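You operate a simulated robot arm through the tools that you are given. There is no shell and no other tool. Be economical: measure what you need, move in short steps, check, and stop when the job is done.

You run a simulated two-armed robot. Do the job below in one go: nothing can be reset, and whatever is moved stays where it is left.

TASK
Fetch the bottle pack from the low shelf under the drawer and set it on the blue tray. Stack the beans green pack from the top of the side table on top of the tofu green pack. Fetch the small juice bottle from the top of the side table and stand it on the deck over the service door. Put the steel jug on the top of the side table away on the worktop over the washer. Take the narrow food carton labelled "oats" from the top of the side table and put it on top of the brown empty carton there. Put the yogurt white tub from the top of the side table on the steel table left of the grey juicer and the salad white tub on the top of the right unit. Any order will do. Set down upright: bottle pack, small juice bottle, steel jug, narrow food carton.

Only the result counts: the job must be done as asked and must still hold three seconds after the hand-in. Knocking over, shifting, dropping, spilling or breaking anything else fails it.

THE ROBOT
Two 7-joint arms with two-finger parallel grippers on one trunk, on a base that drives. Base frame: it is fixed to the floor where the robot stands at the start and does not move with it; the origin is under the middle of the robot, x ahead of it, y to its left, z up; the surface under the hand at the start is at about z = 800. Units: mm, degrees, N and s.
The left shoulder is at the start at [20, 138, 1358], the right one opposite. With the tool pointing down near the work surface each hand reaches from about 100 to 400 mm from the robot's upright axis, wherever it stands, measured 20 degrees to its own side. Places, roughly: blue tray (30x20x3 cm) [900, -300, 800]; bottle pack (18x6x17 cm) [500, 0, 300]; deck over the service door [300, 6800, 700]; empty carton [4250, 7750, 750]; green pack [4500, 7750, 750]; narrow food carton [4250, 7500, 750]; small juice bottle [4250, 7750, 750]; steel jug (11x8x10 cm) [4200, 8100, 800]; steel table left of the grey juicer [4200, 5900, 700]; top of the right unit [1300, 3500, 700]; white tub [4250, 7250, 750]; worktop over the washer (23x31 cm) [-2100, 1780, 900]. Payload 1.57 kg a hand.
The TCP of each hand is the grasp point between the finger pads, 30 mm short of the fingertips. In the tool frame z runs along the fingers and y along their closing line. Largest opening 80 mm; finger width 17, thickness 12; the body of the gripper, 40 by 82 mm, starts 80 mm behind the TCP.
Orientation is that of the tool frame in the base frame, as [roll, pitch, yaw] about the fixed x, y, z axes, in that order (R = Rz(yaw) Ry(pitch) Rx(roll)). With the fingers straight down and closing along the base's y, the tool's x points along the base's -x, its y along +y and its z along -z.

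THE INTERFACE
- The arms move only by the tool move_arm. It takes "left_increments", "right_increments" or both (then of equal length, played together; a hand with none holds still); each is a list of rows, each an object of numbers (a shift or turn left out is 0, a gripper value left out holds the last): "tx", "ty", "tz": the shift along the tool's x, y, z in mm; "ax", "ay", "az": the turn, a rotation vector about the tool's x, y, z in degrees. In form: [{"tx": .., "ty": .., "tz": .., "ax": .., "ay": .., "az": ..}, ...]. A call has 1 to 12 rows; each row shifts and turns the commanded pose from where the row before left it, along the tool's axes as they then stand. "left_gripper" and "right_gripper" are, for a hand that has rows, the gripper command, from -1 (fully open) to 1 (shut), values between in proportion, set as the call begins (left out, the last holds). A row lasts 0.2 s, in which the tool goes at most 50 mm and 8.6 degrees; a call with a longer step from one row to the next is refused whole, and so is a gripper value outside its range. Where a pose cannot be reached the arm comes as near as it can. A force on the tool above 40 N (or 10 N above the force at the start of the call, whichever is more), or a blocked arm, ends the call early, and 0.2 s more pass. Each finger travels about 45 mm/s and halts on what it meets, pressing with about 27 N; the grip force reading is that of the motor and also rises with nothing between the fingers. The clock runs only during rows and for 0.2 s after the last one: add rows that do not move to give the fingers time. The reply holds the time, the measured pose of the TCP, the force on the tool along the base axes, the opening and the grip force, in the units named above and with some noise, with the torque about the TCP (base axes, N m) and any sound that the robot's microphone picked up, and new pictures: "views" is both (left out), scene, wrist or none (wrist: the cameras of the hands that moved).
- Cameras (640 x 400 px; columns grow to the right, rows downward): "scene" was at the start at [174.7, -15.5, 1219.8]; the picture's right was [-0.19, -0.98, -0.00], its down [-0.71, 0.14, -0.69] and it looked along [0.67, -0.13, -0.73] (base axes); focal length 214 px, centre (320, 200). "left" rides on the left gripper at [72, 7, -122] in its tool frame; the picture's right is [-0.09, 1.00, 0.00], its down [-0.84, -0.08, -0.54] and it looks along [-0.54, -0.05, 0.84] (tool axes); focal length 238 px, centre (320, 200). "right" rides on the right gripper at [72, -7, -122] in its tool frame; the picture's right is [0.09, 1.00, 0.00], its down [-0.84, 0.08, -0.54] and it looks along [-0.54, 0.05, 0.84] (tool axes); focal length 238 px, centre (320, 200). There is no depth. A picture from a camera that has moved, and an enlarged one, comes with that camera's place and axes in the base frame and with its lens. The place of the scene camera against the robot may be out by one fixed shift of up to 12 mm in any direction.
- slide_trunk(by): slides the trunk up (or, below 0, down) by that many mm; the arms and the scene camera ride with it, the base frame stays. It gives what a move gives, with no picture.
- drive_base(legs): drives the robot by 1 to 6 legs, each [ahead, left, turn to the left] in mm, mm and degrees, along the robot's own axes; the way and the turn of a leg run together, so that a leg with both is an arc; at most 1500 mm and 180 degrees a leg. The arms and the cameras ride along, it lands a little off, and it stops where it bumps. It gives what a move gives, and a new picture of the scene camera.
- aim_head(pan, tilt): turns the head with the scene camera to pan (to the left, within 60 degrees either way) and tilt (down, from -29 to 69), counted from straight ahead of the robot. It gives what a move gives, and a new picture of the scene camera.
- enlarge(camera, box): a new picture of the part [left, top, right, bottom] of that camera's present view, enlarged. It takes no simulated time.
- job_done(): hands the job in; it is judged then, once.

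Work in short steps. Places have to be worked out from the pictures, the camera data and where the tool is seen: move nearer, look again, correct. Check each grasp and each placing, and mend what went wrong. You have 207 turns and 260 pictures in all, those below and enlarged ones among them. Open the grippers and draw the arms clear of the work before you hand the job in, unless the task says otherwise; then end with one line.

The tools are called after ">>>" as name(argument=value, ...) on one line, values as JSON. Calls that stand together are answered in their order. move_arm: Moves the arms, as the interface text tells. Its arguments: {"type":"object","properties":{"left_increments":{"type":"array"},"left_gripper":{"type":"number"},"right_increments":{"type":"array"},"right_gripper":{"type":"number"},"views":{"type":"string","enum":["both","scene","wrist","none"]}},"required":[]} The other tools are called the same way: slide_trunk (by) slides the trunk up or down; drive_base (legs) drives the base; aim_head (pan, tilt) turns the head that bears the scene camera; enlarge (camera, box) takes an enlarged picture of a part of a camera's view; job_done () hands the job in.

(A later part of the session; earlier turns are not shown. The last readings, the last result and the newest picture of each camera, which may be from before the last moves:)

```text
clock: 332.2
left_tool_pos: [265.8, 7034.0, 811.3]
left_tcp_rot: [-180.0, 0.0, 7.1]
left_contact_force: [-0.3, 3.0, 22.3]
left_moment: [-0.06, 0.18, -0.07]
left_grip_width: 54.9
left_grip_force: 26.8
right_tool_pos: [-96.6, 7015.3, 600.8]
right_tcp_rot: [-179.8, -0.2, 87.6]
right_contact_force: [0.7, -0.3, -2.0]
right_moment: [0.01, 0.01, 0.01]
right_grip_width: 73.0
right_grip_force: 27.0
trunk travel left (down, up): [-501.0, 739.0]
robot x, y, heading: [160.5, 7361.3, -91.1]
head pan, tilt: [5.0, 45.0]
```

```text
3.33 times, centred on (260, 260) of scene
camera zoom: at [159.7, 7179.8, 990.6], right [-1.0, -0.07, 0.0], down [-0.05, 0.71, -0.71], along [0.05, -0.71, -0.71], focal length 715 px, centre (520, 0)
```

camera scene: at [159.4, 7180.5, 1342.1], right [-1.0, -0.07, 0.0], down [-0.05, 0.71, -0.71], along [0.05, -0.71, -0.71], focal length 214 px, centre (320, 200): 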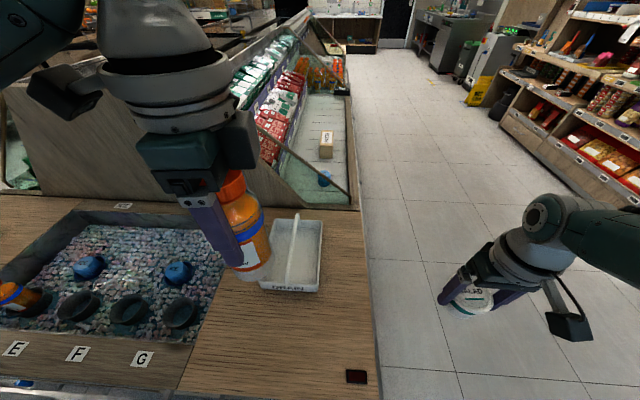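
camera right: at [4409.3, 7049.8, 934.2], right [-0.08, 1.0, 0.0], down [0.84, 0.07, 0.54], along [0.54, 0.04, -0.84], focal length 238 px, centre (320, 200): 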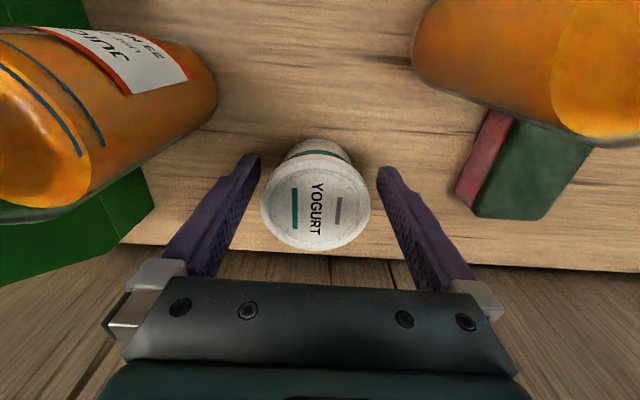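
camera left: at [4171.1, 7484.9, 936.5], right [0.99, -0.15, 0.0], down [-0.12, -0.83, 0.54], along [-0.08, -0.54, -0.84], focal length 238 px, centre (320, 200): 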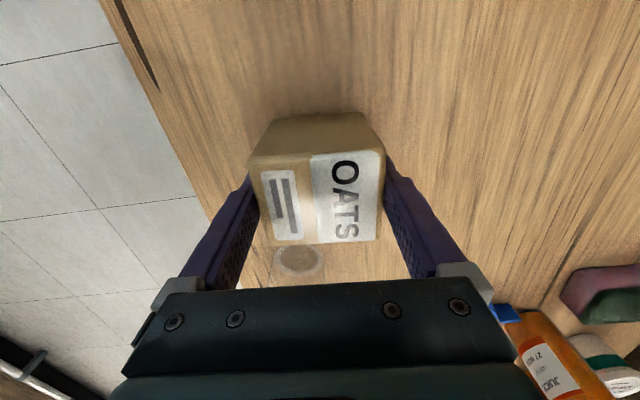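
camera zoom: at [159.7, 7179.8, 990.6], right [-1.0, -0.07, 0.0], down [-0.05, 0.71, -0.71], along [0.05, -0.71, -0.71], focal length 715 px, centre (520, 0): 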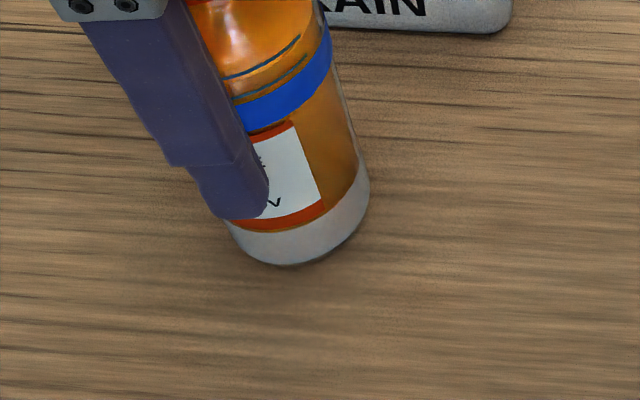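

Contact at 811 (22 N). I ease 3 mm, open, and rise straight up.

>>> slide_trunk(by=3)

>>> move_arm(left_increments=[{}, {}, {}, {}], left_gripper=-1, views="none")

>>> slide_trunk(by=250)

>>> enlarge(camera="scene", box=[160, 160, 400, 360])

```text
clock: 332.7
left_tool_pos: [265.6, 7035.9, 810.6]
left_tcp_rot: [-179.5, -0.3, 7.1]
left_contact_force: [-0.6, -2.1, -0.8]
left_moment: [-0.14, 0.04, 0.04]
left_grip_width: 55.0
left_grip_force: 27.3
right_tool_pos: [-98.8, 7016.6, 602.4]
right_tcp_rot: [-179.8, -0.3, 87.5]
right_contact_force: [-0.7, 0.3, -1.4]
right_moment: [0.0, 0.0, 0.0]
right_grip_width: 72.6
right_grip_force: 26.5
trunk travel left (down, up): [-504.0, 736.0]
robot x, y, heading: [162.6, 7358.0, -91.2]
head pan, tilt: [5.0, 45.0]
```

```text
clock: 333.7
left_tool_pos: [265.8, 7036.9, 811.3]
left_tcp_rot: [-179.7, -0.3, 7.1]
left_contact_force: [-0.1, 0.0, 0.3]
left_moment: [0.02, -0.01, -0.01]
left_grip_width: 80.1
left_grip_force: 0.1
right_tool_pos: [-97.6, 7016.1, 602.5]
right_tcp_rot: [-179.8, -0.3, 87.6]
right_contact_force: [0.4, 0.5, -1.6]
right_moment: [0.03, 0.02, -0.04]
right_grip_width: 72.5
right_grip_force: 27.1
trunk travel left (down, up): [-504.0, 736.0]
robot x, y, heading: [160.9, 7361.6, -91.0]
head pan, tilt: [5.0, 45.0]
```

```text
clock: 336.3
left_tool_pos: [265.5, 7036.8, 1063.1]
left_tcp_rot: [-179.7, -0.1, 7.2]
left_contact_force: [0.0, 0.2, -0.1]
left_moment: [0.01, 0.0, 0.01]
left_grip_width: 80.1
left_grip_force: 0.1
right_tool_pos: [-97.5, 7017.0, 852.8]
right_tcp_rot: [-179.7, -0.3, 87.5]
right_contact_force: [-0.4, -0.2, -1.2]
right_moment: [0.02, 0.0, 0.01]
right_grip_width: 72.9
right_grip_force: 27.0
trunk travel left (down, up): [-754.0, 486.0]
robot x, y, heading: [158.0, 7356.9, -91.0]
head pan, tilt: [5.0, 45.0]
```

```text
2.00 times, centred on (280, 260) of scene
camera zoom: at [159.5, 7180.4, 1243.1], right [-1.0, -0.07, 0.0], down [-0.05, 0.71, -0.71], along [0.05, -0.71, -0.71], focal length 429 px, centre (400, 80)
```

zoom: 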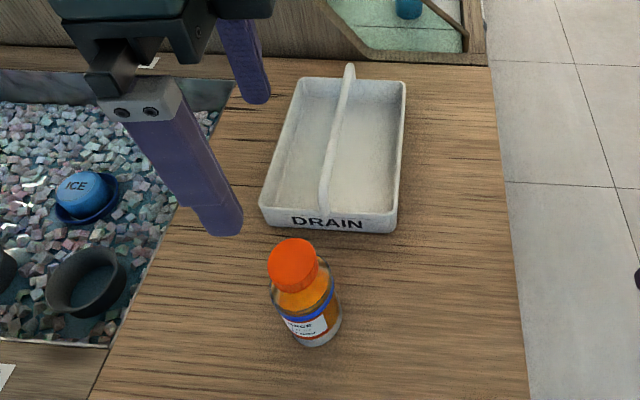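

The juice stands on the deck. I back off and drive through the right aisle to the other end of the island with the salad.

>>> drive_base(legs=[[-640, 0, 0], [0, 1200, 0], [0, 1200, 0], [1400, 0, 1], [1400, 0, 0], [1400, 0, 0]])

```text
clock: 371.0
left_tool_pos: [2695.2, 3415.5, 1062.2]
left_tcp_rot: [-179.7, -0.2, 9.2]
left_contact_force: [0.2, 0.1, 0.9]
left_moment: [0.01, -0.04, -0.03]
left_grip_width: 80.0
left_grip_force: 0.1
right_tool_pos: [2333.9, 3384.1, 852.1]
right_tcp_rot: [-179.8, -0.3, 89.7]
right_contact_force: [0.5, 0.3, -2.0]
right_moment: [0.06, -0.01, 0.02]
right_grip_width: 72.6
right_grip_force: 26.4
trunk travel left (down, up): [-754.0, 486.0]
robot x, y, heading: [2580.6, 3739.5, -89.6]
head pan, tilt: [5.0, 45.0]
camera scene: at [2584.5, 3556.5, 1243.1], right [-0.99, -0.1, 0.0], down [-0.07, 0.7, -0.71], along [0.07, -0.7, -0.71], focal length 214 px, centre (320, 200)
```

scene: 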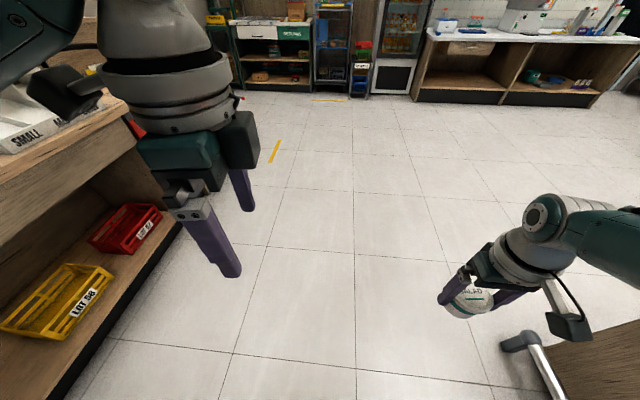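

I continue to y≈2500, turn to face +y and move over in front of the right unit.

>>> drive_base(legs=[[1240, 0, 0], [0, 0, -179.5], [0, 1400, 0]])

>>> aim_head(pan=0, tilt=30)

```text
clock: 391.3
left_tool_pos: [1083.0, 2834.0, 1063.0]
left_tcp_rot: [-179.6, 0.0, -172.0]
left_contact_force: [-0.3, 0.7, -0.5]
left_moment: [0.04, 0.0, 0.0]
left_grip_width: 80.0
left_grip_force: 0.2
right_tool_pos: [1444.6, 2858.5, 852.8]
right_tcp_rot: [-179.8, -0.3, -91.5]
right_contact_force: [-0.1, -0.3, -1.8]
right_moment: [-0.03, -0.01, 0.01]
right_grip_width: 73.0
right_grip_force: 26.8
trunk travel left (down, up): [-754.0, 486.0]
robot x, y, heading: [1190.3, 2510.8, 89.6]
head pan, tilt: [5.0, 45.0]
camera scene: at [1182.6, 2690.4, 1243.1], right [1.0, 0.08, 0.0], down [0.06, -0.7, -0.71], along [-0.06, 0.7, -0.71], focal length 214 px, centre (320, 200)
```

scene: 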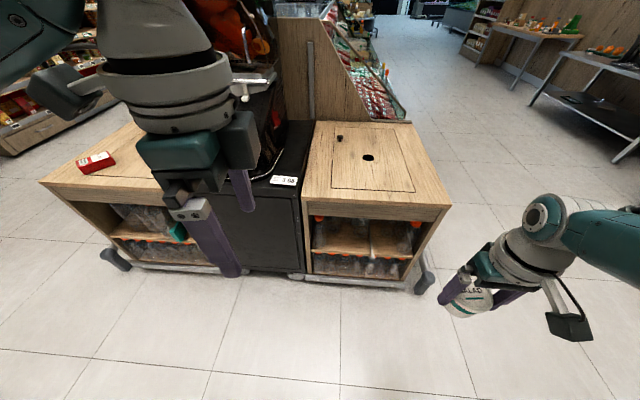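

```text
clock: 392.0
left_tool_pos: [1080.7, 2832.7, 1063.0]
left_tcp_rot: [-179.7, -0.1, -172.0]
left_contact_force: [-0.1, -0.1, -0.3]
left_moment: [0.0, 0.0, -0.01]
left_grip_width: 79.8
left_grip_force: 0.1
right_tool_pos: [1443.1, 2859.1, 852.0]
right_tcp_rot: [-179.9, -0.3, -91.5]
right_contact_force: [0.2, 0.3, -1.3]
right_moment: [-0.01, 0.0, -0.04]
right_grip_width: 72.5
right_grip_force: 26.9
trunk travel left (down, up): [-754.0, 486.0]
robot x, y, heading: [1191.3, 2510.9, 89.7]
head pan, tilt: [0.0, 30.0]
camera scene: at [1189.8, 2699.8, 1265.7], right [1.0, -0.01, 0.0], down [0.0, -0.5, -0.87], along [0.01, 0.87, -0.5], focal length 214 px, centre (320, 200)
```

scene: 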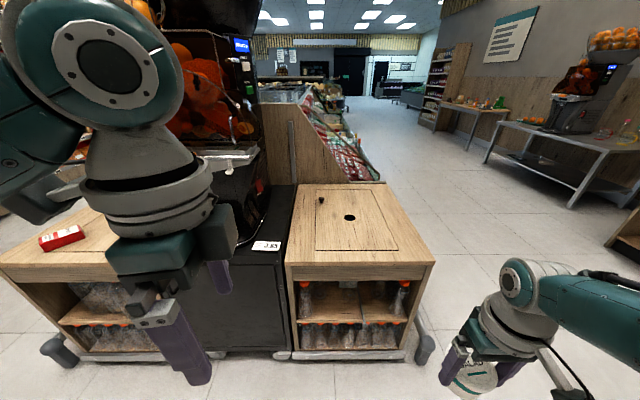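

The unit's top spans x 1083–1588, y 3231–3880, with a hole at (1340,3520); a juicer stands left of it, so I approach from the aisle side, facing −x.

>>> drive_base(legs=[[0, -960, 0], [630, 0, 0], [0, 0, 90.3]])

>>> aim_head(pan=-20, tilt=40)

```text
clock: 404.0
left_tool_pos: [1835.9, 3027.8, 1061.8]
left_tcp_rot: [-179.7, -0.1, -82.8]
left_contact_force: [0.6, 0.4, 0.0]
left_moment: [0.01, 0.01, 0.02]
left_grip_width: 79.9
left_grip_force: 0.1
right_tool_pos: [1816.4, 3390.4, 853.3]
right_tcp_rot: [-179.8, -0.4, -2.3]
right_contact_force: [0.2, 0.6, -1.8]
right_moment: [-0.01, -0.01, 0.01]
right_grip_width: 72.5
right_grip_force: 27.0
trunk travel left (down, up): [-754.0, 486.0]
robot x, y, heading: [2166.2, 3132.2, 178.7]
head pan, tilt: [0.0, 30.0]
camera scene: at [1967.6, 3136.9, 1265.7], right [0.02, 1.0, 0.0], down [0.5, -0.01, -0.87], along [-0.87, 0.02, -0.5], focal length 214 px, centre (320, 200)
```

scene: 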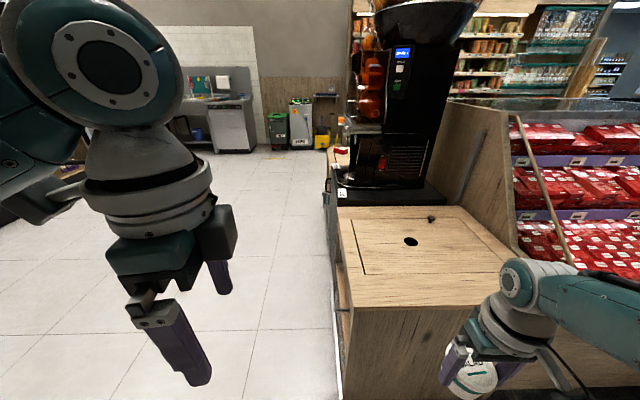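

```text
clock: 404.8
left_tool_pos: [1836.8, 3027.1, 1062.4]
left_tcp_rot: [-179.8, -0.2, -82.8]
left_contact_force: [0.0, 0.0, -0.9]
left_moment: [-0.02, -0.01, 0.01]
left_grip_width: 80.1
left_grip_force: 0.1
right_tool_pos: [1816.4, 3390.1, 853.5]
right_tcp_rot: [-179.8, -0.3, -2.3]
right_contact_force: [0.2, -0.1, -2.5]
right_moment: [-0.05, 0.02, -0.01]
right_grip_width: 72.6
right_grip_force: 27.3
trunk travel left (down, up): [-754.0, 486.0]
robot x, y, heading: [2163.1, 3130.6, 178.8]
head pan, tilt: [-20.0, 40.0]
camera scene: at [1978.7, 3165.7, 1250.4], right [0.36, 0.93, 0.0], down [0.6, -0.23, -0.77], along [-0.71, 0.28, -0.64], focal length 214 px, centre (320, 200)
```

scene: 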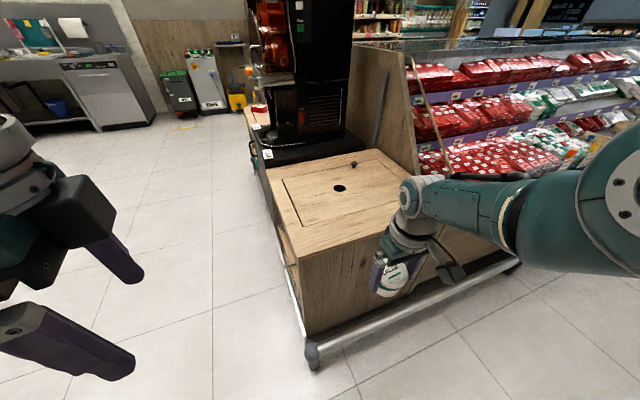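

I drive 410 ahead so the tub is over (1406,3400), then lower.

>>> drive_base(legs=[[410, 0, 0]])

>>> slide_trunk(by=-55)

>>> enlarge(camera="scene", box=[280, 160, 480, 320])

```text
clock: 407.4
left_tool_pos: [1428.2, 3036.6, 1061.9]
left_tcp_rot: [-179.8, -0.2, -82.9]
left_contact_force: [0.4, -0.2, -0.4]
left_moment: [-0.02, 0.0, -0.02]
left_grip_width: 80.1
left_grip_force: 0.1
right_tool_pos: [1408.9, 3399.1, 853.3]
right_tcp_rot: [-179.8, -0.4, -2.4]
right_contact_force: [0.2, 0.3, -1.1]
right_moment: [-0.01, 0.01, 0.01]
right_grip_width: 72.7
right_grip_force: 27.3
trunk travel left (down, up): [-754.0, 486.0]
robot x, y, heading: [1752.1, 3147.0, 178.8]
head pan, tilt: [-20.0, 40.0]
camera scene: at [1570.2, 3174.8, 1250.4], right [0.36, 0.93, 0.0], down [0.6, -0.23, -0.77], along [-0.71, 0.28, -0.64], focal length 214 px, centre (320, 200)
```

scene: 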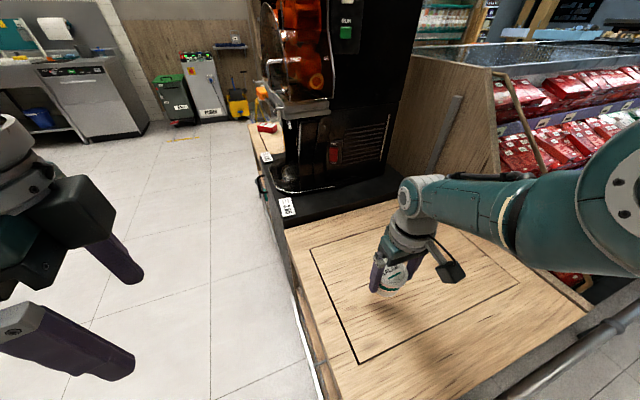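

```text
clock: 408.3
left_tool_pos: [1427.5, 3037.8, 1007.3]
left_tcp_rot: [-179.7, -0.2, -82.9]
left_contact_force: [0.3, -0.2, 0.5]
left_moment: [0.04, 0.02, 0.02]
left_grip_width: 80.0
left_grip_force: 0.0
right_tool_pos: [1407.4, 3399.1, 797.6]
right_tcp_rot: [-179.8, -0.3, -2.3]
right_contact_force: [0.0, 0.0, -0.6]
right_moment: [-0.03, -0.02, -0.01]
right_grip_width: 72.5
right_grip_force: 27.0
trunk travel left (down, up): [-699.0, 541.0]
robot x, y, heading: [1755.4, 3139.9, 178.3]
head pan, tilt: [-20.0, 40.0]
```

```text
2.50 times, centred on (380, 240) of scene
camera zoom: at [1570.1, 3174.8, 1195.4], right [0.36, 0.93, 0.0], down [0.6, -0.23, -0.77], along [-0.71, 0.28, -0.64], focal length 536 px, centre (170, 100)
```

zoom: 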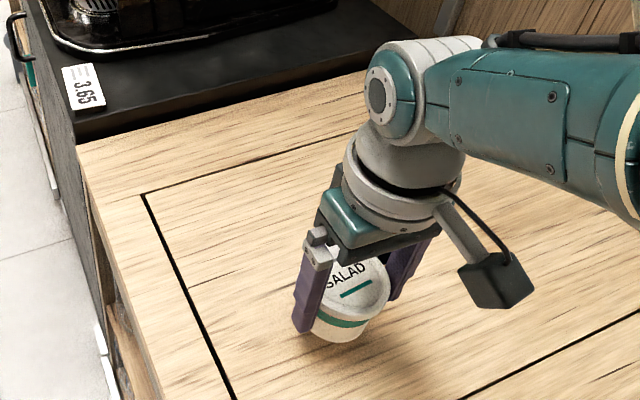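

Tub bottom ≈746; I lower 15 and feel for contact.

>>> slide_trunk(by=-12)

>>> slide_trunk(by=-6)

```text
clock: 408.9
left_tool_pos: [1427.7, 3036.8, 995.3]
left_tcp_rot: [-179.7, -0.3, -82.9]
left_contact_force: [0.6, -0.6, -0.2]
left_moment: [0.01, -0.01, -0.04]
left_grip_width: 80.1
left_grip_force: 0.1
right_tool_pos: [1408.6, 3399.8, 786.2]
right_tcp_rot: [-179.8, -0.3, -2.4]
right_contact_force: [-0.5, 0.0, -1.4]
right_moment: [-0.03, -0.02, 0.0]
right_grip_width: 72.7
right_grip_force: 27.4
trunk travel left (down, up): [-687.0, 553.0]
robot x, y, heading: [1751.4, 3144.4, 178.7]
head pan, tilt: [-20.0, 40.0]
```

```text
clock: 409.5
left_tool_pos: [1427.7, 3036.1, 988.7]
left_tcp_rot: [-179.6, -0.2, -82.9]
left_contact_force: [0.5, -0.2, -0.6]
left_moment: [-0.02, 0.0, 0.01]
left_grip_width: 80.1
left_grip_force: 0.1
right_tool_pos: [1408.0, 3398.8, 780.5]
right_tcp_rot: [-179.8, -0.3, -2.4]
right_contact_force: [-0.5, 0.0, -1.2]
right_moment: [-0.02, -0.04, 0.02]
right_grip_width: 72.6
right_grip_force: 27.1
trunk travel left (down, up): [-681.0, 559.0]
robot x, y, heading: [1752.0, 3143.8, 178.9]
head pan, tilt: [-20.0, 40.0]
```

>>> slide_trunk(by=-4)

>>> slide_trunk(by=-4)

>>> enlarge(camera="scene", box=[340, 210, 480, 310])

```text
clock: 410.0
left_tool_pos: [1427.6, 3036.7, 985.6]
left_tcp_rot: [-179.7, -0.2, -82.8]
left_contact_force: [-0.6, -0.1, -0.3]
left_moment: [-0.01, 0.01, -0.04]
left_grip_width: 80.0
left_grip_force: 0.1
right_tool_pos: [1406.8, 3400.0, 776.7]
right_tcp_rot: [-179.9, -0.3, -2.4]
right_contact_force: [-0.1, -0.2, -0.8]
right_moment: [0.02, -0.03, 0.01]
right_grip_width: 72.6
right_grip_force: 27.1
trunk travel left (down, up): [-677.0, 563.0]
robot x, y, heading: [1755.6, 3141.8, 178.6]
head pan, tilt: [-20.0, 40.0]
```

```text
clock: 410.5
left_tool_pos: [1428.6, 3036.6, 981.8]
left_tcp_rot: [-179.7, -0.1, -82.9]
left_contact_force: [0.4, -0.2, -0.6]
left_moment: [-0.03, 0.01, -0.01]
left_grip_width: 79.9
left_grip_force: 0.1
right_tool_pos: [1408.8, 3399.9, 771.7]
right_tcp_rot: [-179.8, -0.3, -2.4]
right_contact_force: [0.7, 0.0, -2.0]
right_moment: [0.02, -0.05, -0.01]
right_grip_width: 72.5
right_grip_force: 27.3
trunk travel left (down, up): [-673.0, 567.0]
robot x, y, heading: [1752.7, 3140.2, 178.6]
head pan, tilt: [-20.0, 40.0]
```

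```text
4.00 times, centred on (410, 260) of scene
camera zoom: at [1570.2, 3174.8, 1169.4], right [0.36, 0.93, 0.0], down [0.6, -0.23, -0.77], along [-0.71, 0.28, -0.64], focal length 858 px, centre (-40, -40)
```

zoom: 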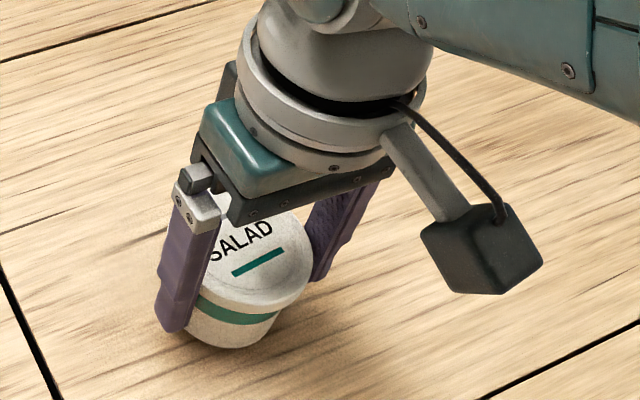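

Nearly down. I continue one small step at a time.

>>> slide_trunk(by=-4)

>>> slide_trunk(by=-3)

```text
clock: 411.1
left_tool_pos: [1427.7, 3036.0, 977.0]
left_tcp_rot: [-179.7, -0.2, -82.9]
left_contact_force: [0.0, 0.3, -0.2]
left_moment: [0.01, 0.0, -0.04]
left_grip_width: 80.0
left_grip_force: 0.1
right_tool_pos: [1408.4, 3399.1, 767.3]
right_tcp_rot: [-179.8, -0.3, -2.4]
right_contact_force: [-0.5, 0.3, -1.1]
right_moment: [-0.02, 0.0, 0.06]
right_grip_width: 72.7
right_grip_force: 27.3
trunk travel left (down, up): [-669.0, 571.0]
robot x, y, heading: [1749.3, 3143.0, 178.7]
head pan, tilt: [-20.0, 40.0]
```

```text
clock: 411.6
left_tool_pos: [1427.5, 3037.9, 975.1]
left_tcp_rot: [-179.7, -0.2, -82.9]
left_contact_force: [-0.2, -0.4, -0.5]
left_moment: [0.0, 0.0, 0.0]
left_grip_width: 80.0
left_grip_force: 0.1
right_tool_pos: [1408.3, 3399.9, 765.0]
right_tcp_rot: [-179.9, -0.3, -2.4]
right_contact_force: [0.8, -0.3, -1.8]
right_moment: [-0.01, -0.01, -0.03]
right_grip_width: 72.4
right_grip_force: 26.8
trunk travel left (down, up): [-666.0, 574.0]
robot x, y, heading: [1752.4, 3142.1, 178.7]
head pan, tilt: [-20.0, 40.0]
```

>>> slide_trunk(by=-4)

>>> slide_trunk(by=-4)

>>> enlarge(camera="scene", box=[340, 210, 480, 310])

```text
clock: 412.1
left_tool_pos: [1428.8, 3036.3, 970.7]
left_tcp_rot: [-179.7, -0.2, -82.9]
left_contact_force: [0.8, 0.9, -0.4]
left_moment: [-0.02, 0.01, 0.03]
left_grip_width: 80.1
left_grip_force: 0.1
right_tool_pos: [1407.4, 3398.7, 761.2]
right_tcp_rot: [-179.9, -0.3, -2.5]
right_contact_force: [6.5, -3.7, 16.1]
right_moment: [0.34, 0.06, -0.05]
right_grip_width: 72.7
right_grip_force: 26.7
trunk travel left (down, up): [-662.0, 578.0]
robot x, y, heading: [1753.6, 3141.3, 178.5]
head pan, tilt: [-20.0, 40.0]
```

```text
clock: 412.6
left_tool_pos: [1426.1, 3036.7, 966.5]
left_tcp_rot: [-179.9, -0.1, -82.9]
left_contact_force: [1.3, -1.1, 0.4]
left_moment: [0.0, -0.01, 0.03]
left_grip_width: 80.3
left_grip_force: 0.2
right_tool_pos: [1406.2, 3399.9, 757.9]
right_tcp_rot: [-179.8, -0.1, -2.4]
right_contact_force: [2.4, -3.6, 24.1]
right_moment: [-0.04, 0.3, -0.01]
right_grip_width: 72.5
right_grip_force: 27.5
trunk travel left (down, up): [-658.0, 582.0]
robot x, y, heading: [1752.6, 3142.1, 178.9]
head pan, tilt: [-20.0, 40.0]
```

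```text
4.00 times, centred on (410, 260) of scene
camera zoom: at [1569.4, 3175.0, 1154.7], right [0.36, 0.93, 0.0], down [0.6, -0.23, -0.77], along [-0.71, 0.28, -0.64], focal length 858 px, centre (-40, -40)
```

zoom: 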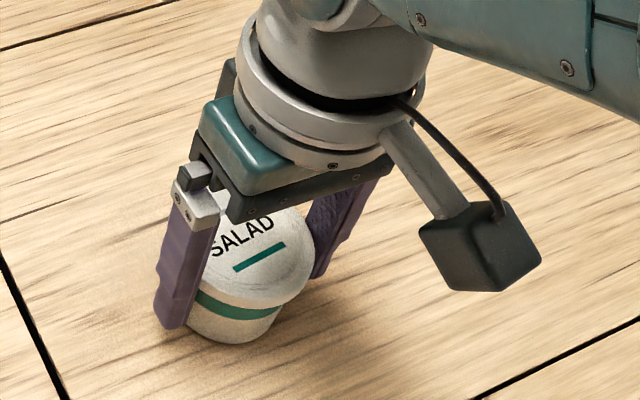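

Contact (24 N). I ease 3 mm, open, rise and back out.

>>> slide_trunk(by=3)

>>> move_arm(right_increments=[{}, {}, {}], right_gripper=-1, views="none")

>>> slide_trunk(by=200)

>>> drive_base(legs=[[-800, 0, 0], [0, 0, -90]])

```text
clock: 413.1
left_tool_pos: [1427.7, 3037.2, 968.1]
left_tcp_rot: [-179.7, -0.2, -82.9]
left_contact_force: [0.0, 0.0, -0.5]
left_moment: [-0.03, 0.0, -0.03]
left_grip_width: 79.8
left_grip_force: 0.2
right_tool_pos: [1409.2, 3400.1, 757.6]
right_tcp_rot: [-179.8, -0.4, -2.4]
right_contact_force: [0.5, 0.1, -1.7]
right_moment: [-0.03, -0.01, 0.0]
right_grip_width: 72.7
right_grip_force: 26.7
trunk travel left (down, up): [-661.0, 579.0]
robot x, y, heading: [1755.0, 3143.4, 178.7]
head pan, tilt: [-20.0, 40.0]
```

```text
clock: 413.9
left_tool_pos: [1428.5, 3037.3, 968.9]
left_tcp_rot: [-179.7, -0.3, -82.9]
left_contact_force: [0.9, 0.2, 0.5]
left_moment: [0.0, -0.01, -0.01]
left_grip_width: 79.9
left_grip_force: 0.0
right_tool_pos: [1409.3, 3398.9, 760.0]
right_tcp_rot: [-179.8, -0.3, -2.4]
right_contact_force: [-0.3, 0.2, -1.0]
right_moment: [0.0, -0.01, 0.0]
right_grip_width: 80.1
right_grip_force: 0.0
trunk travel left (down, up): [-661.0, 579.0]
robot x, y, heading: [1755.2, 3139.6, 178.7]
head pan, tilt: [-20.0, 40.0]
```

```text
clock: 416.1
left_tool_pos: [1428.2, 3035.7, 1168.6]
left_tcp_rot: [-179.6, -0.2, -83.0]
left_contact_force: [-1.1, -1.0, 0.5]
left_moment: [0.01, 0.02, 0.01]
left_grip_width: 80.3
left_grip_force: 0.0
right_tool_pos: [1408.3, 3400.1, 959.3]
right_tcp_rot: [-179.8, -0.3, -2.4]
right_contact_force: [0.1, 0.4, 1.0]
right_moment: [0.0, 0.0, 0.01]
right_grip_width: 79.6
right_grip_force: 0.1
trunk travel left (down, up): [-861.0, 379.0]
robot x, y, heading: [1757.0, 3142.1, 178.8]
head pan, tilt: [-20.0, 40.0]
```

```text
clock: 424.2
left_tool_pos: [2445.5, 3450.9, 1170.8]
left_tcp_rot: [-179.7, -0.2, -173.4]
left_contact_force: [0.3, 0.1, -0.2]
left_moment: [0.01, 0.01, 0.03]
left_grip_width: 80.0
left_grip_force: 0.1
right_tool_pos: [2808.0, 3466.5, 959.5]
right_tcp_rot: [-179.8, -0.3, -92.9]
right_contact_force: [1.0, -0.4, 0.3]
right_moment: [-0.03, 0.0, -0.01]
right_grip_width: 79.7
right_grip_force: 0.0
trunk travel left (down, up): [-861.0, 379.0]
robot x, y, heading: [2548.9, 3122.1, 88.2]
head pan, tilt: [-20.0, 40.0]
camera scene: at [2578.4, 3302.6, 1357.4], right [0.93, -0.37, 0.0], down [-0.24, -0.6, -0.77], along [0.28, 0.71, -0.64], focal length 214 px, centre (320, 200)
```

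scene: 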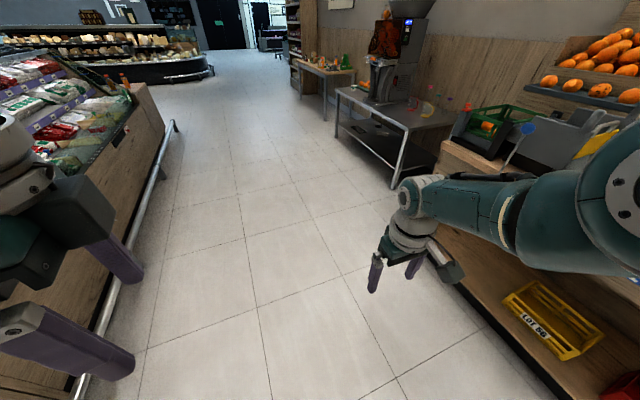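

Salad is placed. I drive back up the aisle to the side table for the jug.

>>> drive_base(legs=[[1206, 0, 0], [1206, -67, 0], [1206, -67, 0], [1206, -67, 0], [0, 0, -88]])

>>> aim_head(pan=20, tilt=30)

```text
clock: 451.2
left_tool_pos: [3201.4, 8048.3, 1168.8]
left_tcp_rot: [-179.6, -0.1, 98.9]
left_contact_force: [0.0, 0.7, -0.4]
left_moment: [0.03, -0.02, 0.04]
left_grip_width: 80.1
left_grip_force: 0.0
right_tool_pos: [3235.0, 7685.9, 959.0]
right_tcp_rot: [-179.8, -0.3, 179.5]
right_contact_force: [0.2, 0.4, 0.4]
right_moment: [0.01, -0.01, 0.05]
right_grip_width: 80.1
right_grip_force: 0.1
trunk travel left (down, up): [-861.0, 379.0]
robot x, y, heading: [2884.0, 7929.8, 0.8]
head pan, tilt: [-20.0, 40.0]
camera scene: at [3057.4, 7904.3, 1357.4], right [-0.33, -0.94, 0.0], down [-0.61, 0.21, -0.77], along [0.72, -0.25, -0.64], focal length 214 px, centre (320, 200)
```

scene: 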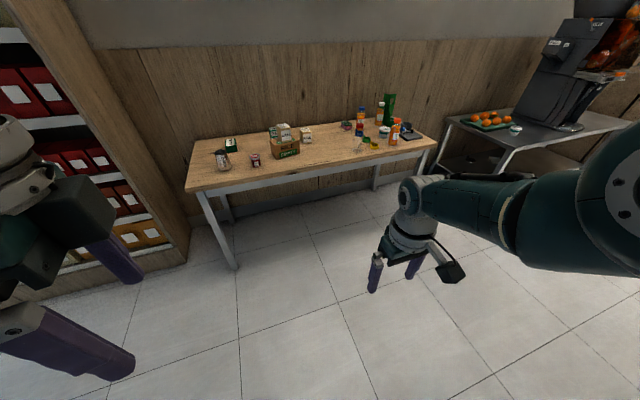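

```text
clock: 452.2
left_tool_pos: [3202.4, 8047.6, 1169.0]
left_tcp_rot: [-179.7, -0.3, 99.0]
left_contact_force: [-0.5, -0.5, -0.1]
left_moment: [0.04, -0.03, 0.01]
left_grip_width: 80.1
left_grip_force: 0.0
right_tool_pos: [3234.2, 7685.6, 959.1]
right_tcp_rot: [-179.8, -0.3, 179.5]
right_contact_force: [-0.7, 0.9, 0.1]
right_moment: [0.01, -0.02, 0.01]
right_grip_width: 79.8
right_grip_force: 0.0
trunk travel left (down, up): [-861.0, 379.0]
robot x, y, heading: [2880.6, 7930.8, 0.7]
head pan, tilt: [20.0, 30.0]
camera scene: at [3061.8, 7964.3, 1372.8], right [0.35, -0.94, 0.0], down [-0.47, -0.18, -0.87], along [0.81, 0.3, -0.5], focal length 214 px, centre (320, 200)
```

scene: 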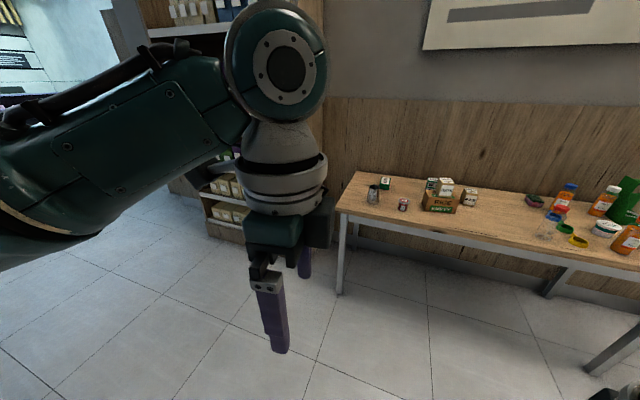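

I approach so the left hand is just before the jug, and zoom on it.

>>> drive_base(legs=[[780, 10, 0]])

>>> aim_head(pan=15, tilt=50)

>>> enlarge(camera="left", box=[0, 0, 640, 400])

```text
clock: 456.4
left_tool_pos: [3978.9, 8069.3, 1169.6]
left_tcp_rot: [-179.7, -0.2, 99.0]
left_contact_force: [-0.8, 0.0, -0.4]
left_moment: [0.02, 0.01, 0.01]
left_grip_width: 80.0
left_grip_force: 0.0
right_tool_pos: [4010.8, 7706.1, 959.7]
right_tcp_rot: [-179.9, -0.3, 179.6]
right_contact_force: [-0.6, 0.2, 0.1]
right_moment: [-0.01, -0.01, 0.01]
right_grip_width: 79.8
right_grip_force: 0.0
trunk travel left (down, up): [-861.0, 379.0]
robot x, y, heading: [3656.2, 7952.2, 0.8]
head pan, tilt: [20.0, 30.0]
camera scene: at [3838.5, 7984.4, 1372.8], right [0.35, -0.94, 0.0], down [-0.47, -0.18, -0.87], along [0.81, 0.31, -0.5], focal length 214 px, centre (320, 200)
```

scene: 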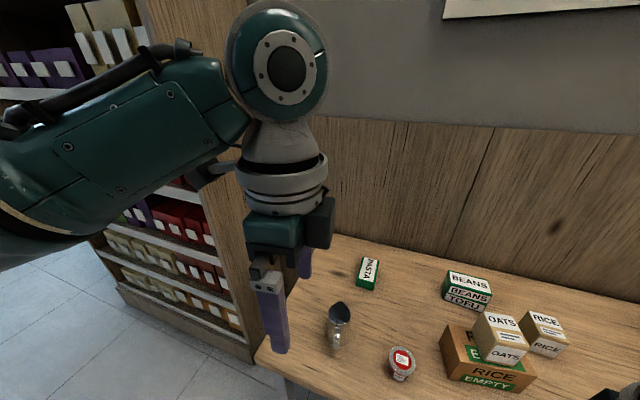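

```text
clock: 457.3
left_tool_pos: [3979.4, 8068.7, 1169.3]
left_tcp_rot: [-179.6, -0.2, 99.1]
left_contact_force: [0.5, 0.6, -0.3]
left_moment: [0.03, 0.01, -0.01]
left_grip_width: 80.1
left_grip_force: 0.2
right_tool_pos: [4011.6, 7707.2, 960.9]
right_tcp_rot: [-179.8, -0.4, 179.6]
right_contact_force: [1.1, 0.2, 0.4]
right_moment: [0.03, -0.01, -0.02]
right_grip_width: 79.8
right_grip_force: 0.1
trunk travel left (down, up): [-861.0, 379.0]
robot x, y, heading: [3659.1, 7952.7, 0.7]
head pan, tilt: [15.0, 50.0]
camera scene: at [3828.1, 7973.3, 1343.3], right [0.27, -0.96, 0.0], down [-0.74, -0.21, -0.64], along [0.62, 0.17, -0.77], focal length 214 px, centre (320, 200)
```

scene: 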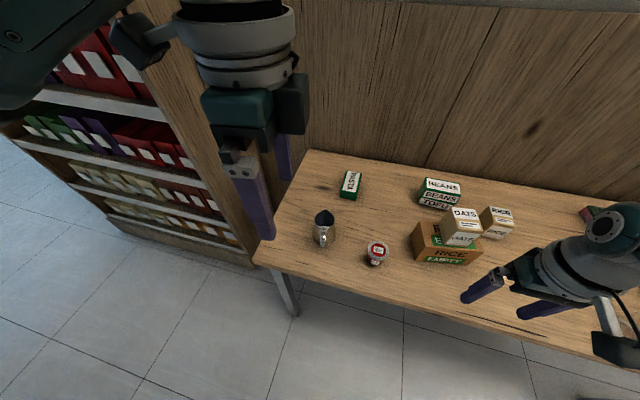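

```text
1.00 times, centred on (320, 200) of left (not enlarged: the box is as wide or as high as the picture)
camera zoom: at [3974.6, 8139.3, 1291.0], right [1.0, 0.07, -0.01], down [0.06, -0.84, 0.54], along [0.03, -0.54, -0.84], focal length 238 px, centre (320, 200)
```

zoom: 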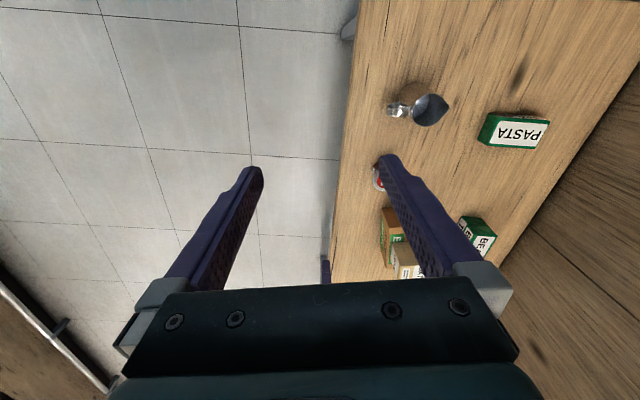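

>>> enlarge(camera="left", box=[360, 60, 480, 140])

>>> enlarge(camera="scene", box=[270, 180, 410, 280])

```text
5.00 times, centred on (420, 100) of left
camera zoom: at [3974.6, 8139.3, 1291.0], right [1.0, 0.07, -0.01], down [0.06, -0.84, 0.54], along [0.03, -0.54, -0.84], focal length 1192 px, centre (-180, 700)
```

zoom: 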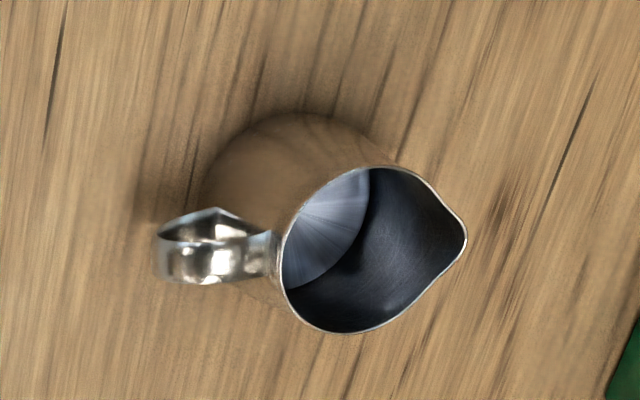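

```text
4.00 times, centred on (340, 230) of scene
camera zoom: at [3828.1, 7973.3, 1343.3], right [0.27, -0.96, 0.0], down [-0.74, -0.21, -0.64], along [0.62, 0.17, -0.77], focal length 858 px, centre (240, 80)
```

zoom: 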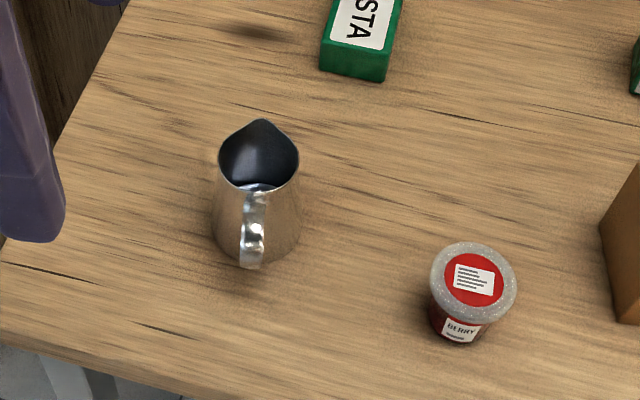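

Jug: rim ~58 mm, body ≤72 mm, handle toward −x, centre ≈(4166,8058), rim ≈850. I turn the left hand to close along y and go over it.

>>> move_arm(left_increments=[{"az": -8.2}, {"az": -8.2}, {"az": -8.2}, {"az": -8.2}, {"az": -8.2}, {"az": -8.2}, {"az": -8.2}, {"az": -8.2}, {"az": -8.2}, {"az": -7.2}], views="none")

>>> drive_base(legs=[[185, -13, 0]])

>>> slide_trunk(by=-190)

>>> enlarge(camera="left", box=[0, 0, 640, 400])

```text
clock: 459.5
left_tool_pos: [3978.9, 8068.1, 1168.9]
left_tcp_rot: [179.8, -0.3, -179.8]
left_contact_force: [-0.9, -0.2, 0.9]
left_moment: [0.02, 0.05, 0.03]
left_grip_width: 80.0
left_grip_force: 0.0
right_tool_pos: [4011.4, 7705.7, 960.4]
right_tcp_rot: [-179.8, -0.3, 179.6]
right_contact_force: [-0.1, 0.0, -0.6]
right_moment: [0.01, 0.04, -0.03]
right_grip_width: 80.1
right_grip_force: 0.1
trunk travel left (down, up): [-861.0, 379.0]
robot x, y, heading: [3655.2, 7953.7, 0.8]
head pan, tilt: [15.0, 50.0]
```

```text
clock: 461.0
left_tool_pos: [4163.0, 8057.4, 1168.9]
left_tcp_rot: [179.9, -0.2, -179.9]
left_contact_force: [-0.2, -1.1, 0.8]
left_moment: [-0.02, 0.04, -0.01]
left_grip_width: 80.0
left_grip_force: 0.1
right_tool_pos: [4194.4, 7694.6, 959.7]
right_tcp_rot: [-179.8, -0.2, 179.5]
right_contact_force: [0.0, 0.0, 0.8]
right_moment: [-0.01, 0.02, -0.01]
right_grip_width: 80.4
right_grip_force: 0.0
trunk travel left (down, up): [-861.0, 379.0]
robot x, y, heading: [3840.3, 7938.5, 0.7]
head pan, tilt: [15.0, 50.0]
camera scene: at [4011.6, 7962.4, 1343.2], right [0.27, -0.96, 0.0], down [-0.74, -0.21, -0.64], along [0.62, 0.17, -0.77], focal length 214 px, centre (320, 200)
```

scene: 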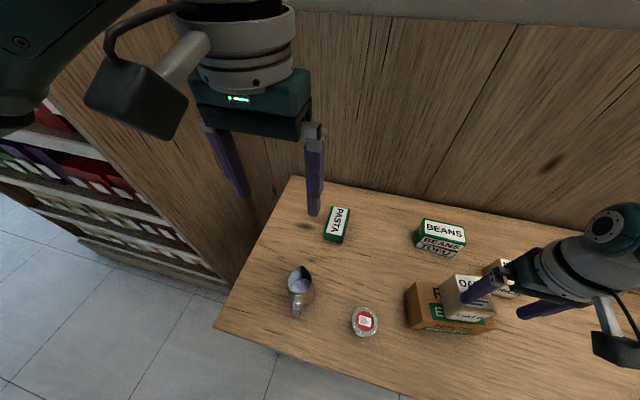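

```text
clock: 461.6
left_tool_pos: [4162.4, 8057.2, 1154.7]
left_tcp_rot: [179.9, -0.2, -180.0]
left_contact_force: [0.2, 0.3, -0.4]
left_moment: [-0.02, 0.0, -0.07]
left_grip_width: 79.8
left_grip_force: 0.1
right_tool_pos: [4196.2, 7697.3, 946.9]
right_tcp_rot: [179.8, -0.7, 179.6]
right_contact_force: [-6.0, 0.0, 18.2]
right_moment: [0.7, 0.12, 0.22]
right_grip_width: 79.2
right_grip_force: 0.1
trunk travel left (down, up): [-846.0, 394.0]
robot x, y, heading: [3840.3, 7941.1, 0.6]
head pan, tilt: [15.0, 50.0]
stopped: the force on the tool passed its limit at 88 N (the readings are from after the stop); the commanded pose is now the measured one
```

```text
1.00 times, centred on (320, 200) of left (not enlarged: the box is as wide or as high as the picture)
camera zoom: at [4091.0, 8062.2, 1276.2], right [0.09, 1.0, 0.0], down [0.84, -0.08, 0.54], along [0.53, -0.05, -0.84], focal length 238 px, centre (320, 200)
```

zoom: 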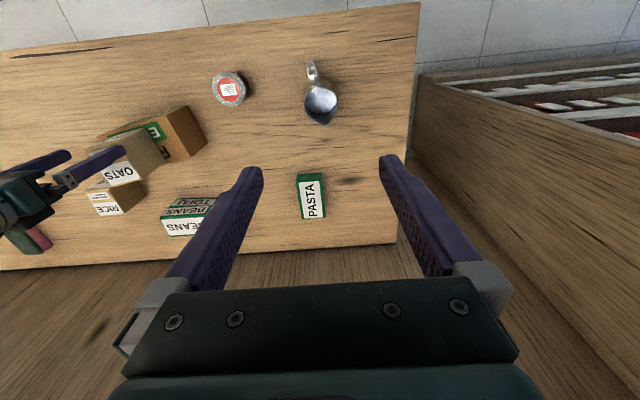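

The right finger came down on the oats carton. I raise at once and check it.

>>> slide_trunk(by=60)

>>> aim_head(pan=-15, tilt=50)

>>> enlarge(camera="scene", box=[160, 160, 400, 340])

```text
clock: 462.6
left_tool_pos: [4162.9, 8056.4, 1213.7]
left_tcp_rot: [179.8, -0.3, -180.0]
left_contact_force: [-0.1, 0.0, 0.6]
left_moment: [0.02, -0.01, 0.05]
left_grip_width: 79.9
left_grip_force: 0.0
right_tool_pos: [4195.8, 7697.0, 1006.7]
right_tcp_rot: [179.8, -0.7, 179.5]
right_contact_force: [-0.2, -0.6, 1.1]
right_moment: [-0.04, -0.01, -0.02]
right_grip_width: 79.8
right_grip_force: 0.1
trunk travel left (down, up): [-906.0, 334.0]
robot x, y, heading: [3843.3, 7941.6, 0.4]
head pan, tilt: [15.0, 50.0]
```

```text
clock: 463.5
left_tool_pos: [4162.9, 8057.1, 1215.5]
left_tcp_rot: [180.0, -0.2, 179.9]
left_contact_force: [0.7, -1.0, -0.1]
left_moment: [-0.01, 0.02, -0.01]
left_grip_width: 80.1
left_grip_force: 0.0
right_tool_pos: [4195.3, 7697.0, 1006.9]
right_tcp_rot: [179.8, -0.6, 179.6]
right_contact_force: [0.2, 0.6, 0.3]
right_moment: [-0.01, 0.01, 0.03]
right_grip_width: 80.0
right_grip_force: 0.1
trunk travel left (down, up): [-906.0, 334.0]
robot x, y, heading: [3840.7, 7940.3, 0.8]
head pan, tilt: [-15.0, 50.0]
camera scene: at [4012.0, 7922.7, 1388.0], right [-0.25, -0.97, 0.0], down [-0.74, 0.19, -0.64], along [0.62, -0.16, -0.77], focal length 214 px, centre (320, 200)
```

scene: 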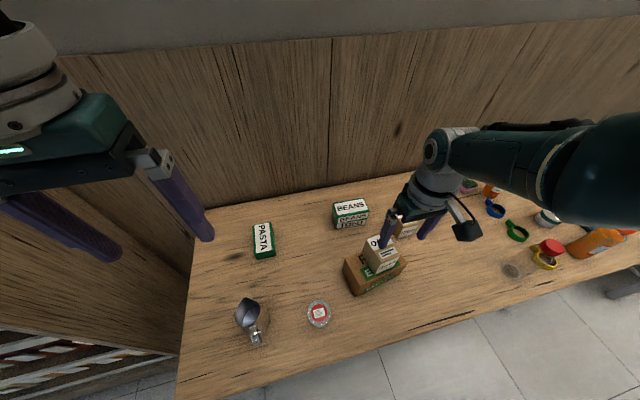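

```text
2.22 times, centred on (280, 250) of scene
camera zoom: at [4012.0, 7922.7, 1388.0], right [-0.25, -0.97, 0.0], down [-0.74, 0.19, -0.64], along [0.62, -0.16, -0.77], focal length 477 px, centre (409, 89)
```

zoom: 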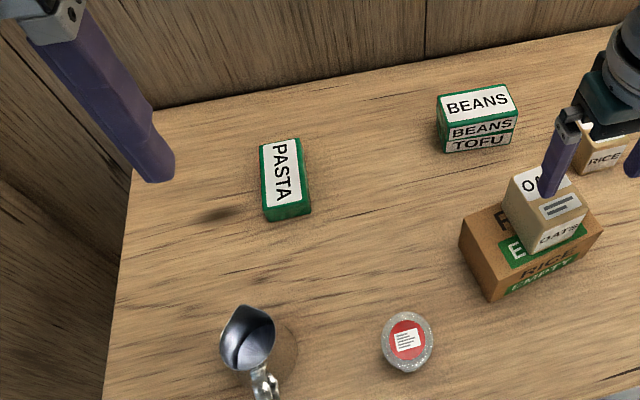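

Oats still stands unshifted. I raise and retract the right hand so it stays clear, then continue with the jug.

>>> move_arm(right_increments=[{"tz": -45}, {"tz": -45}, {"tz": -45}, {"tz": -45}, {"tz": -40}, {"tx": 30}, {"tx": 30}, {"tx": 30}], views="none")

>>> aim_head(pan=15, tilt=50)

```text
clock: 465.3
left_tool_pos: [4163.0, 8057.2, 1214.7]
left_tcp_rot: [179.9, -0.4, 180.0]
left_contact_force: [-0.8, 0.5, 0.0]
left_moment: [0.01, 0.01, -0.03]
left_grip_width: 79.8
left_grip_force: 0.0
right_tool_pos: [4131.3, 7658.3, 1206.8]
right_tcp_rot: [-177.6, 0.4, 177.7]
right_contact_force: [-0.3, -0.4, 0.7]
right_moment: [0.03, 0.01, 0.0]
right_grip_width: 80.2
right_grip_force: 0.0
right hand out of reach, approached as far as the arm can: row 6, 7, 8
trunk travel left (down, up): [-906.0, 334.0]
robot x, y, heading: [3839.4, 7939.3, 0.8]
head pan, tilt: [-15.0, 50.0]
```

```text
clock: 466.2
left_tool_pos: [4163.1, 8056.6, 1214.1]
left_tcp_rot: [179.9, -0.2, 180.0]
left_contact_force: [0.0, 0.7, 0.8]
left_moment: [-0.01, -0.02, 0.0]
left_grip_width: 80.1
left_grip_force: 0.1
right_tool_pos: [4129.7, 7658.4, 1204.0]
right_tcp_rot: [-177.3, -0.2, 178.2]
right_contact_force: [0.0, 0.4, 0.5]
right_moment: [-0.02, 0.0, -0.02]
right_grip_width: 80.0
right_grip_force: 0.1
trunk travel left (down, up): [-906.0, 334.0]
robot x, y, heading: [3838.5, 7941.2, 1.0]
head pan, tilt: [15.0, 50.0]
camera scene: at [4011.5, 7962.4, 1388.0], right [0.27, -0.96, 0.0], down [-0.74, -0.21, -0.64], along [0.62, 0.17, -0.77], focal length 214 px, centre (320, 200)
```

scene: 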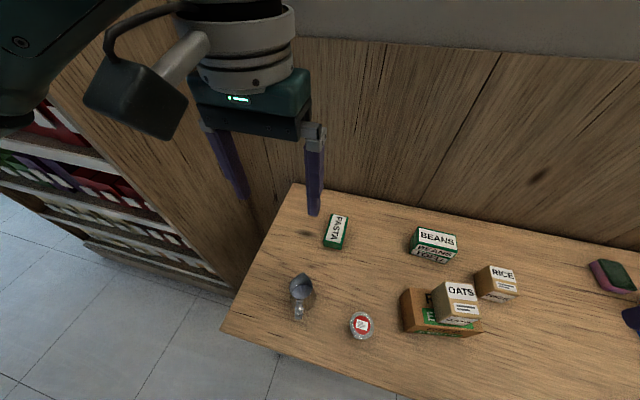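

I lower the left arm itself by 200 (the right stays high), then use the trunk for the rest.

>>> move_arm(left_increments=[{"tz": 45}, {"tz": 45}, {"tz": 45}, {"tz": 45}, {"tz": 30}], views="wrist")

```text
clock: 467.4
left_tool_pos: [4162.7, 8057.1, 1005.0]
left_tcp_rot: [179.8, -0.3, 179.9]
left_contact_force: [-0.4, -1.3, 0.0]
left_moment: [-0.02, 0.0, -0.04]
left_grip_width: 80.0
left_grip_force: 0.0
right_tool_pos: [4126.3, 7657.7, 1202.3]
right_tcp_rot: [-177.2, -0.4, 178.1]
right_contact_force: [-0.6, -0.2, 0.2]
right_moment: [-0.02, -0.03, -0.01]
right_grip_width: 79.9
right_grip_force: 0.0
trunk travel left (down, up): [-906.0, 334.0]
robot x, y, heading: [3839.8, 7944.6, 0.7]
head pan, tilt: [15.0, 50.0]
camera left: at [4090.0, 8063.1, 1126.2], right [0.09, 1.0, 0.0], down [0.84, -0.08, 0.54], along [0.54, -0.05, -0.84], focal length 238 px, centre (320, 200)
```

left: 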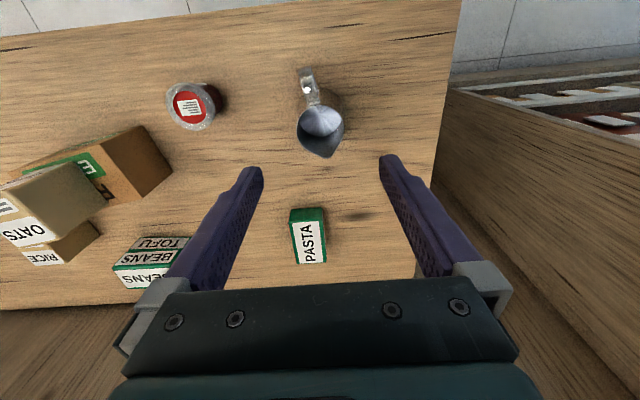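

Jug rim centre at (4165,8057), right under the hand. I lower the trunk 140 and check.

>>> slide_trunk(by=-140)

>>> enlarge(camera="left", box=[0, 0, 640, 400])

```text
clock: 469.1
left_tool_pos: [4161.3, 8056.4, 864.2]
left_tcp_rot: [179.9, -0.3, 180.0]
left_contact_force: [-0.7, -0.2, 0.6]
left_moment: [0.01, 0.02, 0.0]
left_grip_width: 80.0
left_grip_force: 0.1
right_tool_pos: [4126.8, 7657.7, 1062.7]
right_tcp_rot: [-177.1, -0.5, 178.2]
right_contact_force: [0.0, 0.1, -0.4]
right_moment: [0.03, -0.01, -0.01]
right_grip_width: 80.2
right_grip_force: 0.2
trunk travel left (down, up): [-766.0, 474.0]
robot x, y, heading: [3842.5, 7940.6, 0.8]
head pan, tilt: [15.0, 50.0]
```

```text
1.00 times, centred on (320, 200) of left (not enlarged: the box is as wide or as high as the picture)
camera zoom: at [4090.0, 8063.2, 986.6], right [0.09, 1.0, 0.0], down [0.84, -0.08, 0.54], along [0.53, -0.05, -0.84], focal length 238 px, centre (320, 200)
```

zoom: 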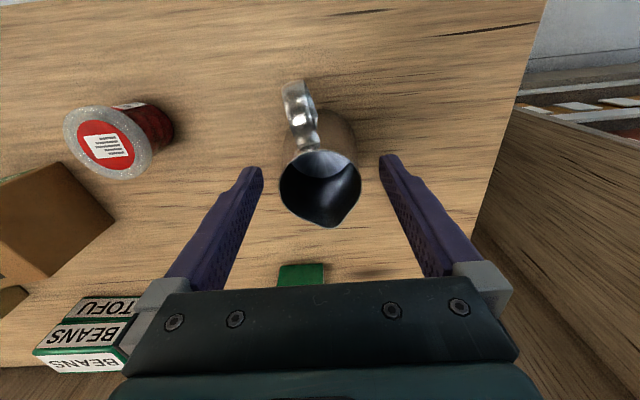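

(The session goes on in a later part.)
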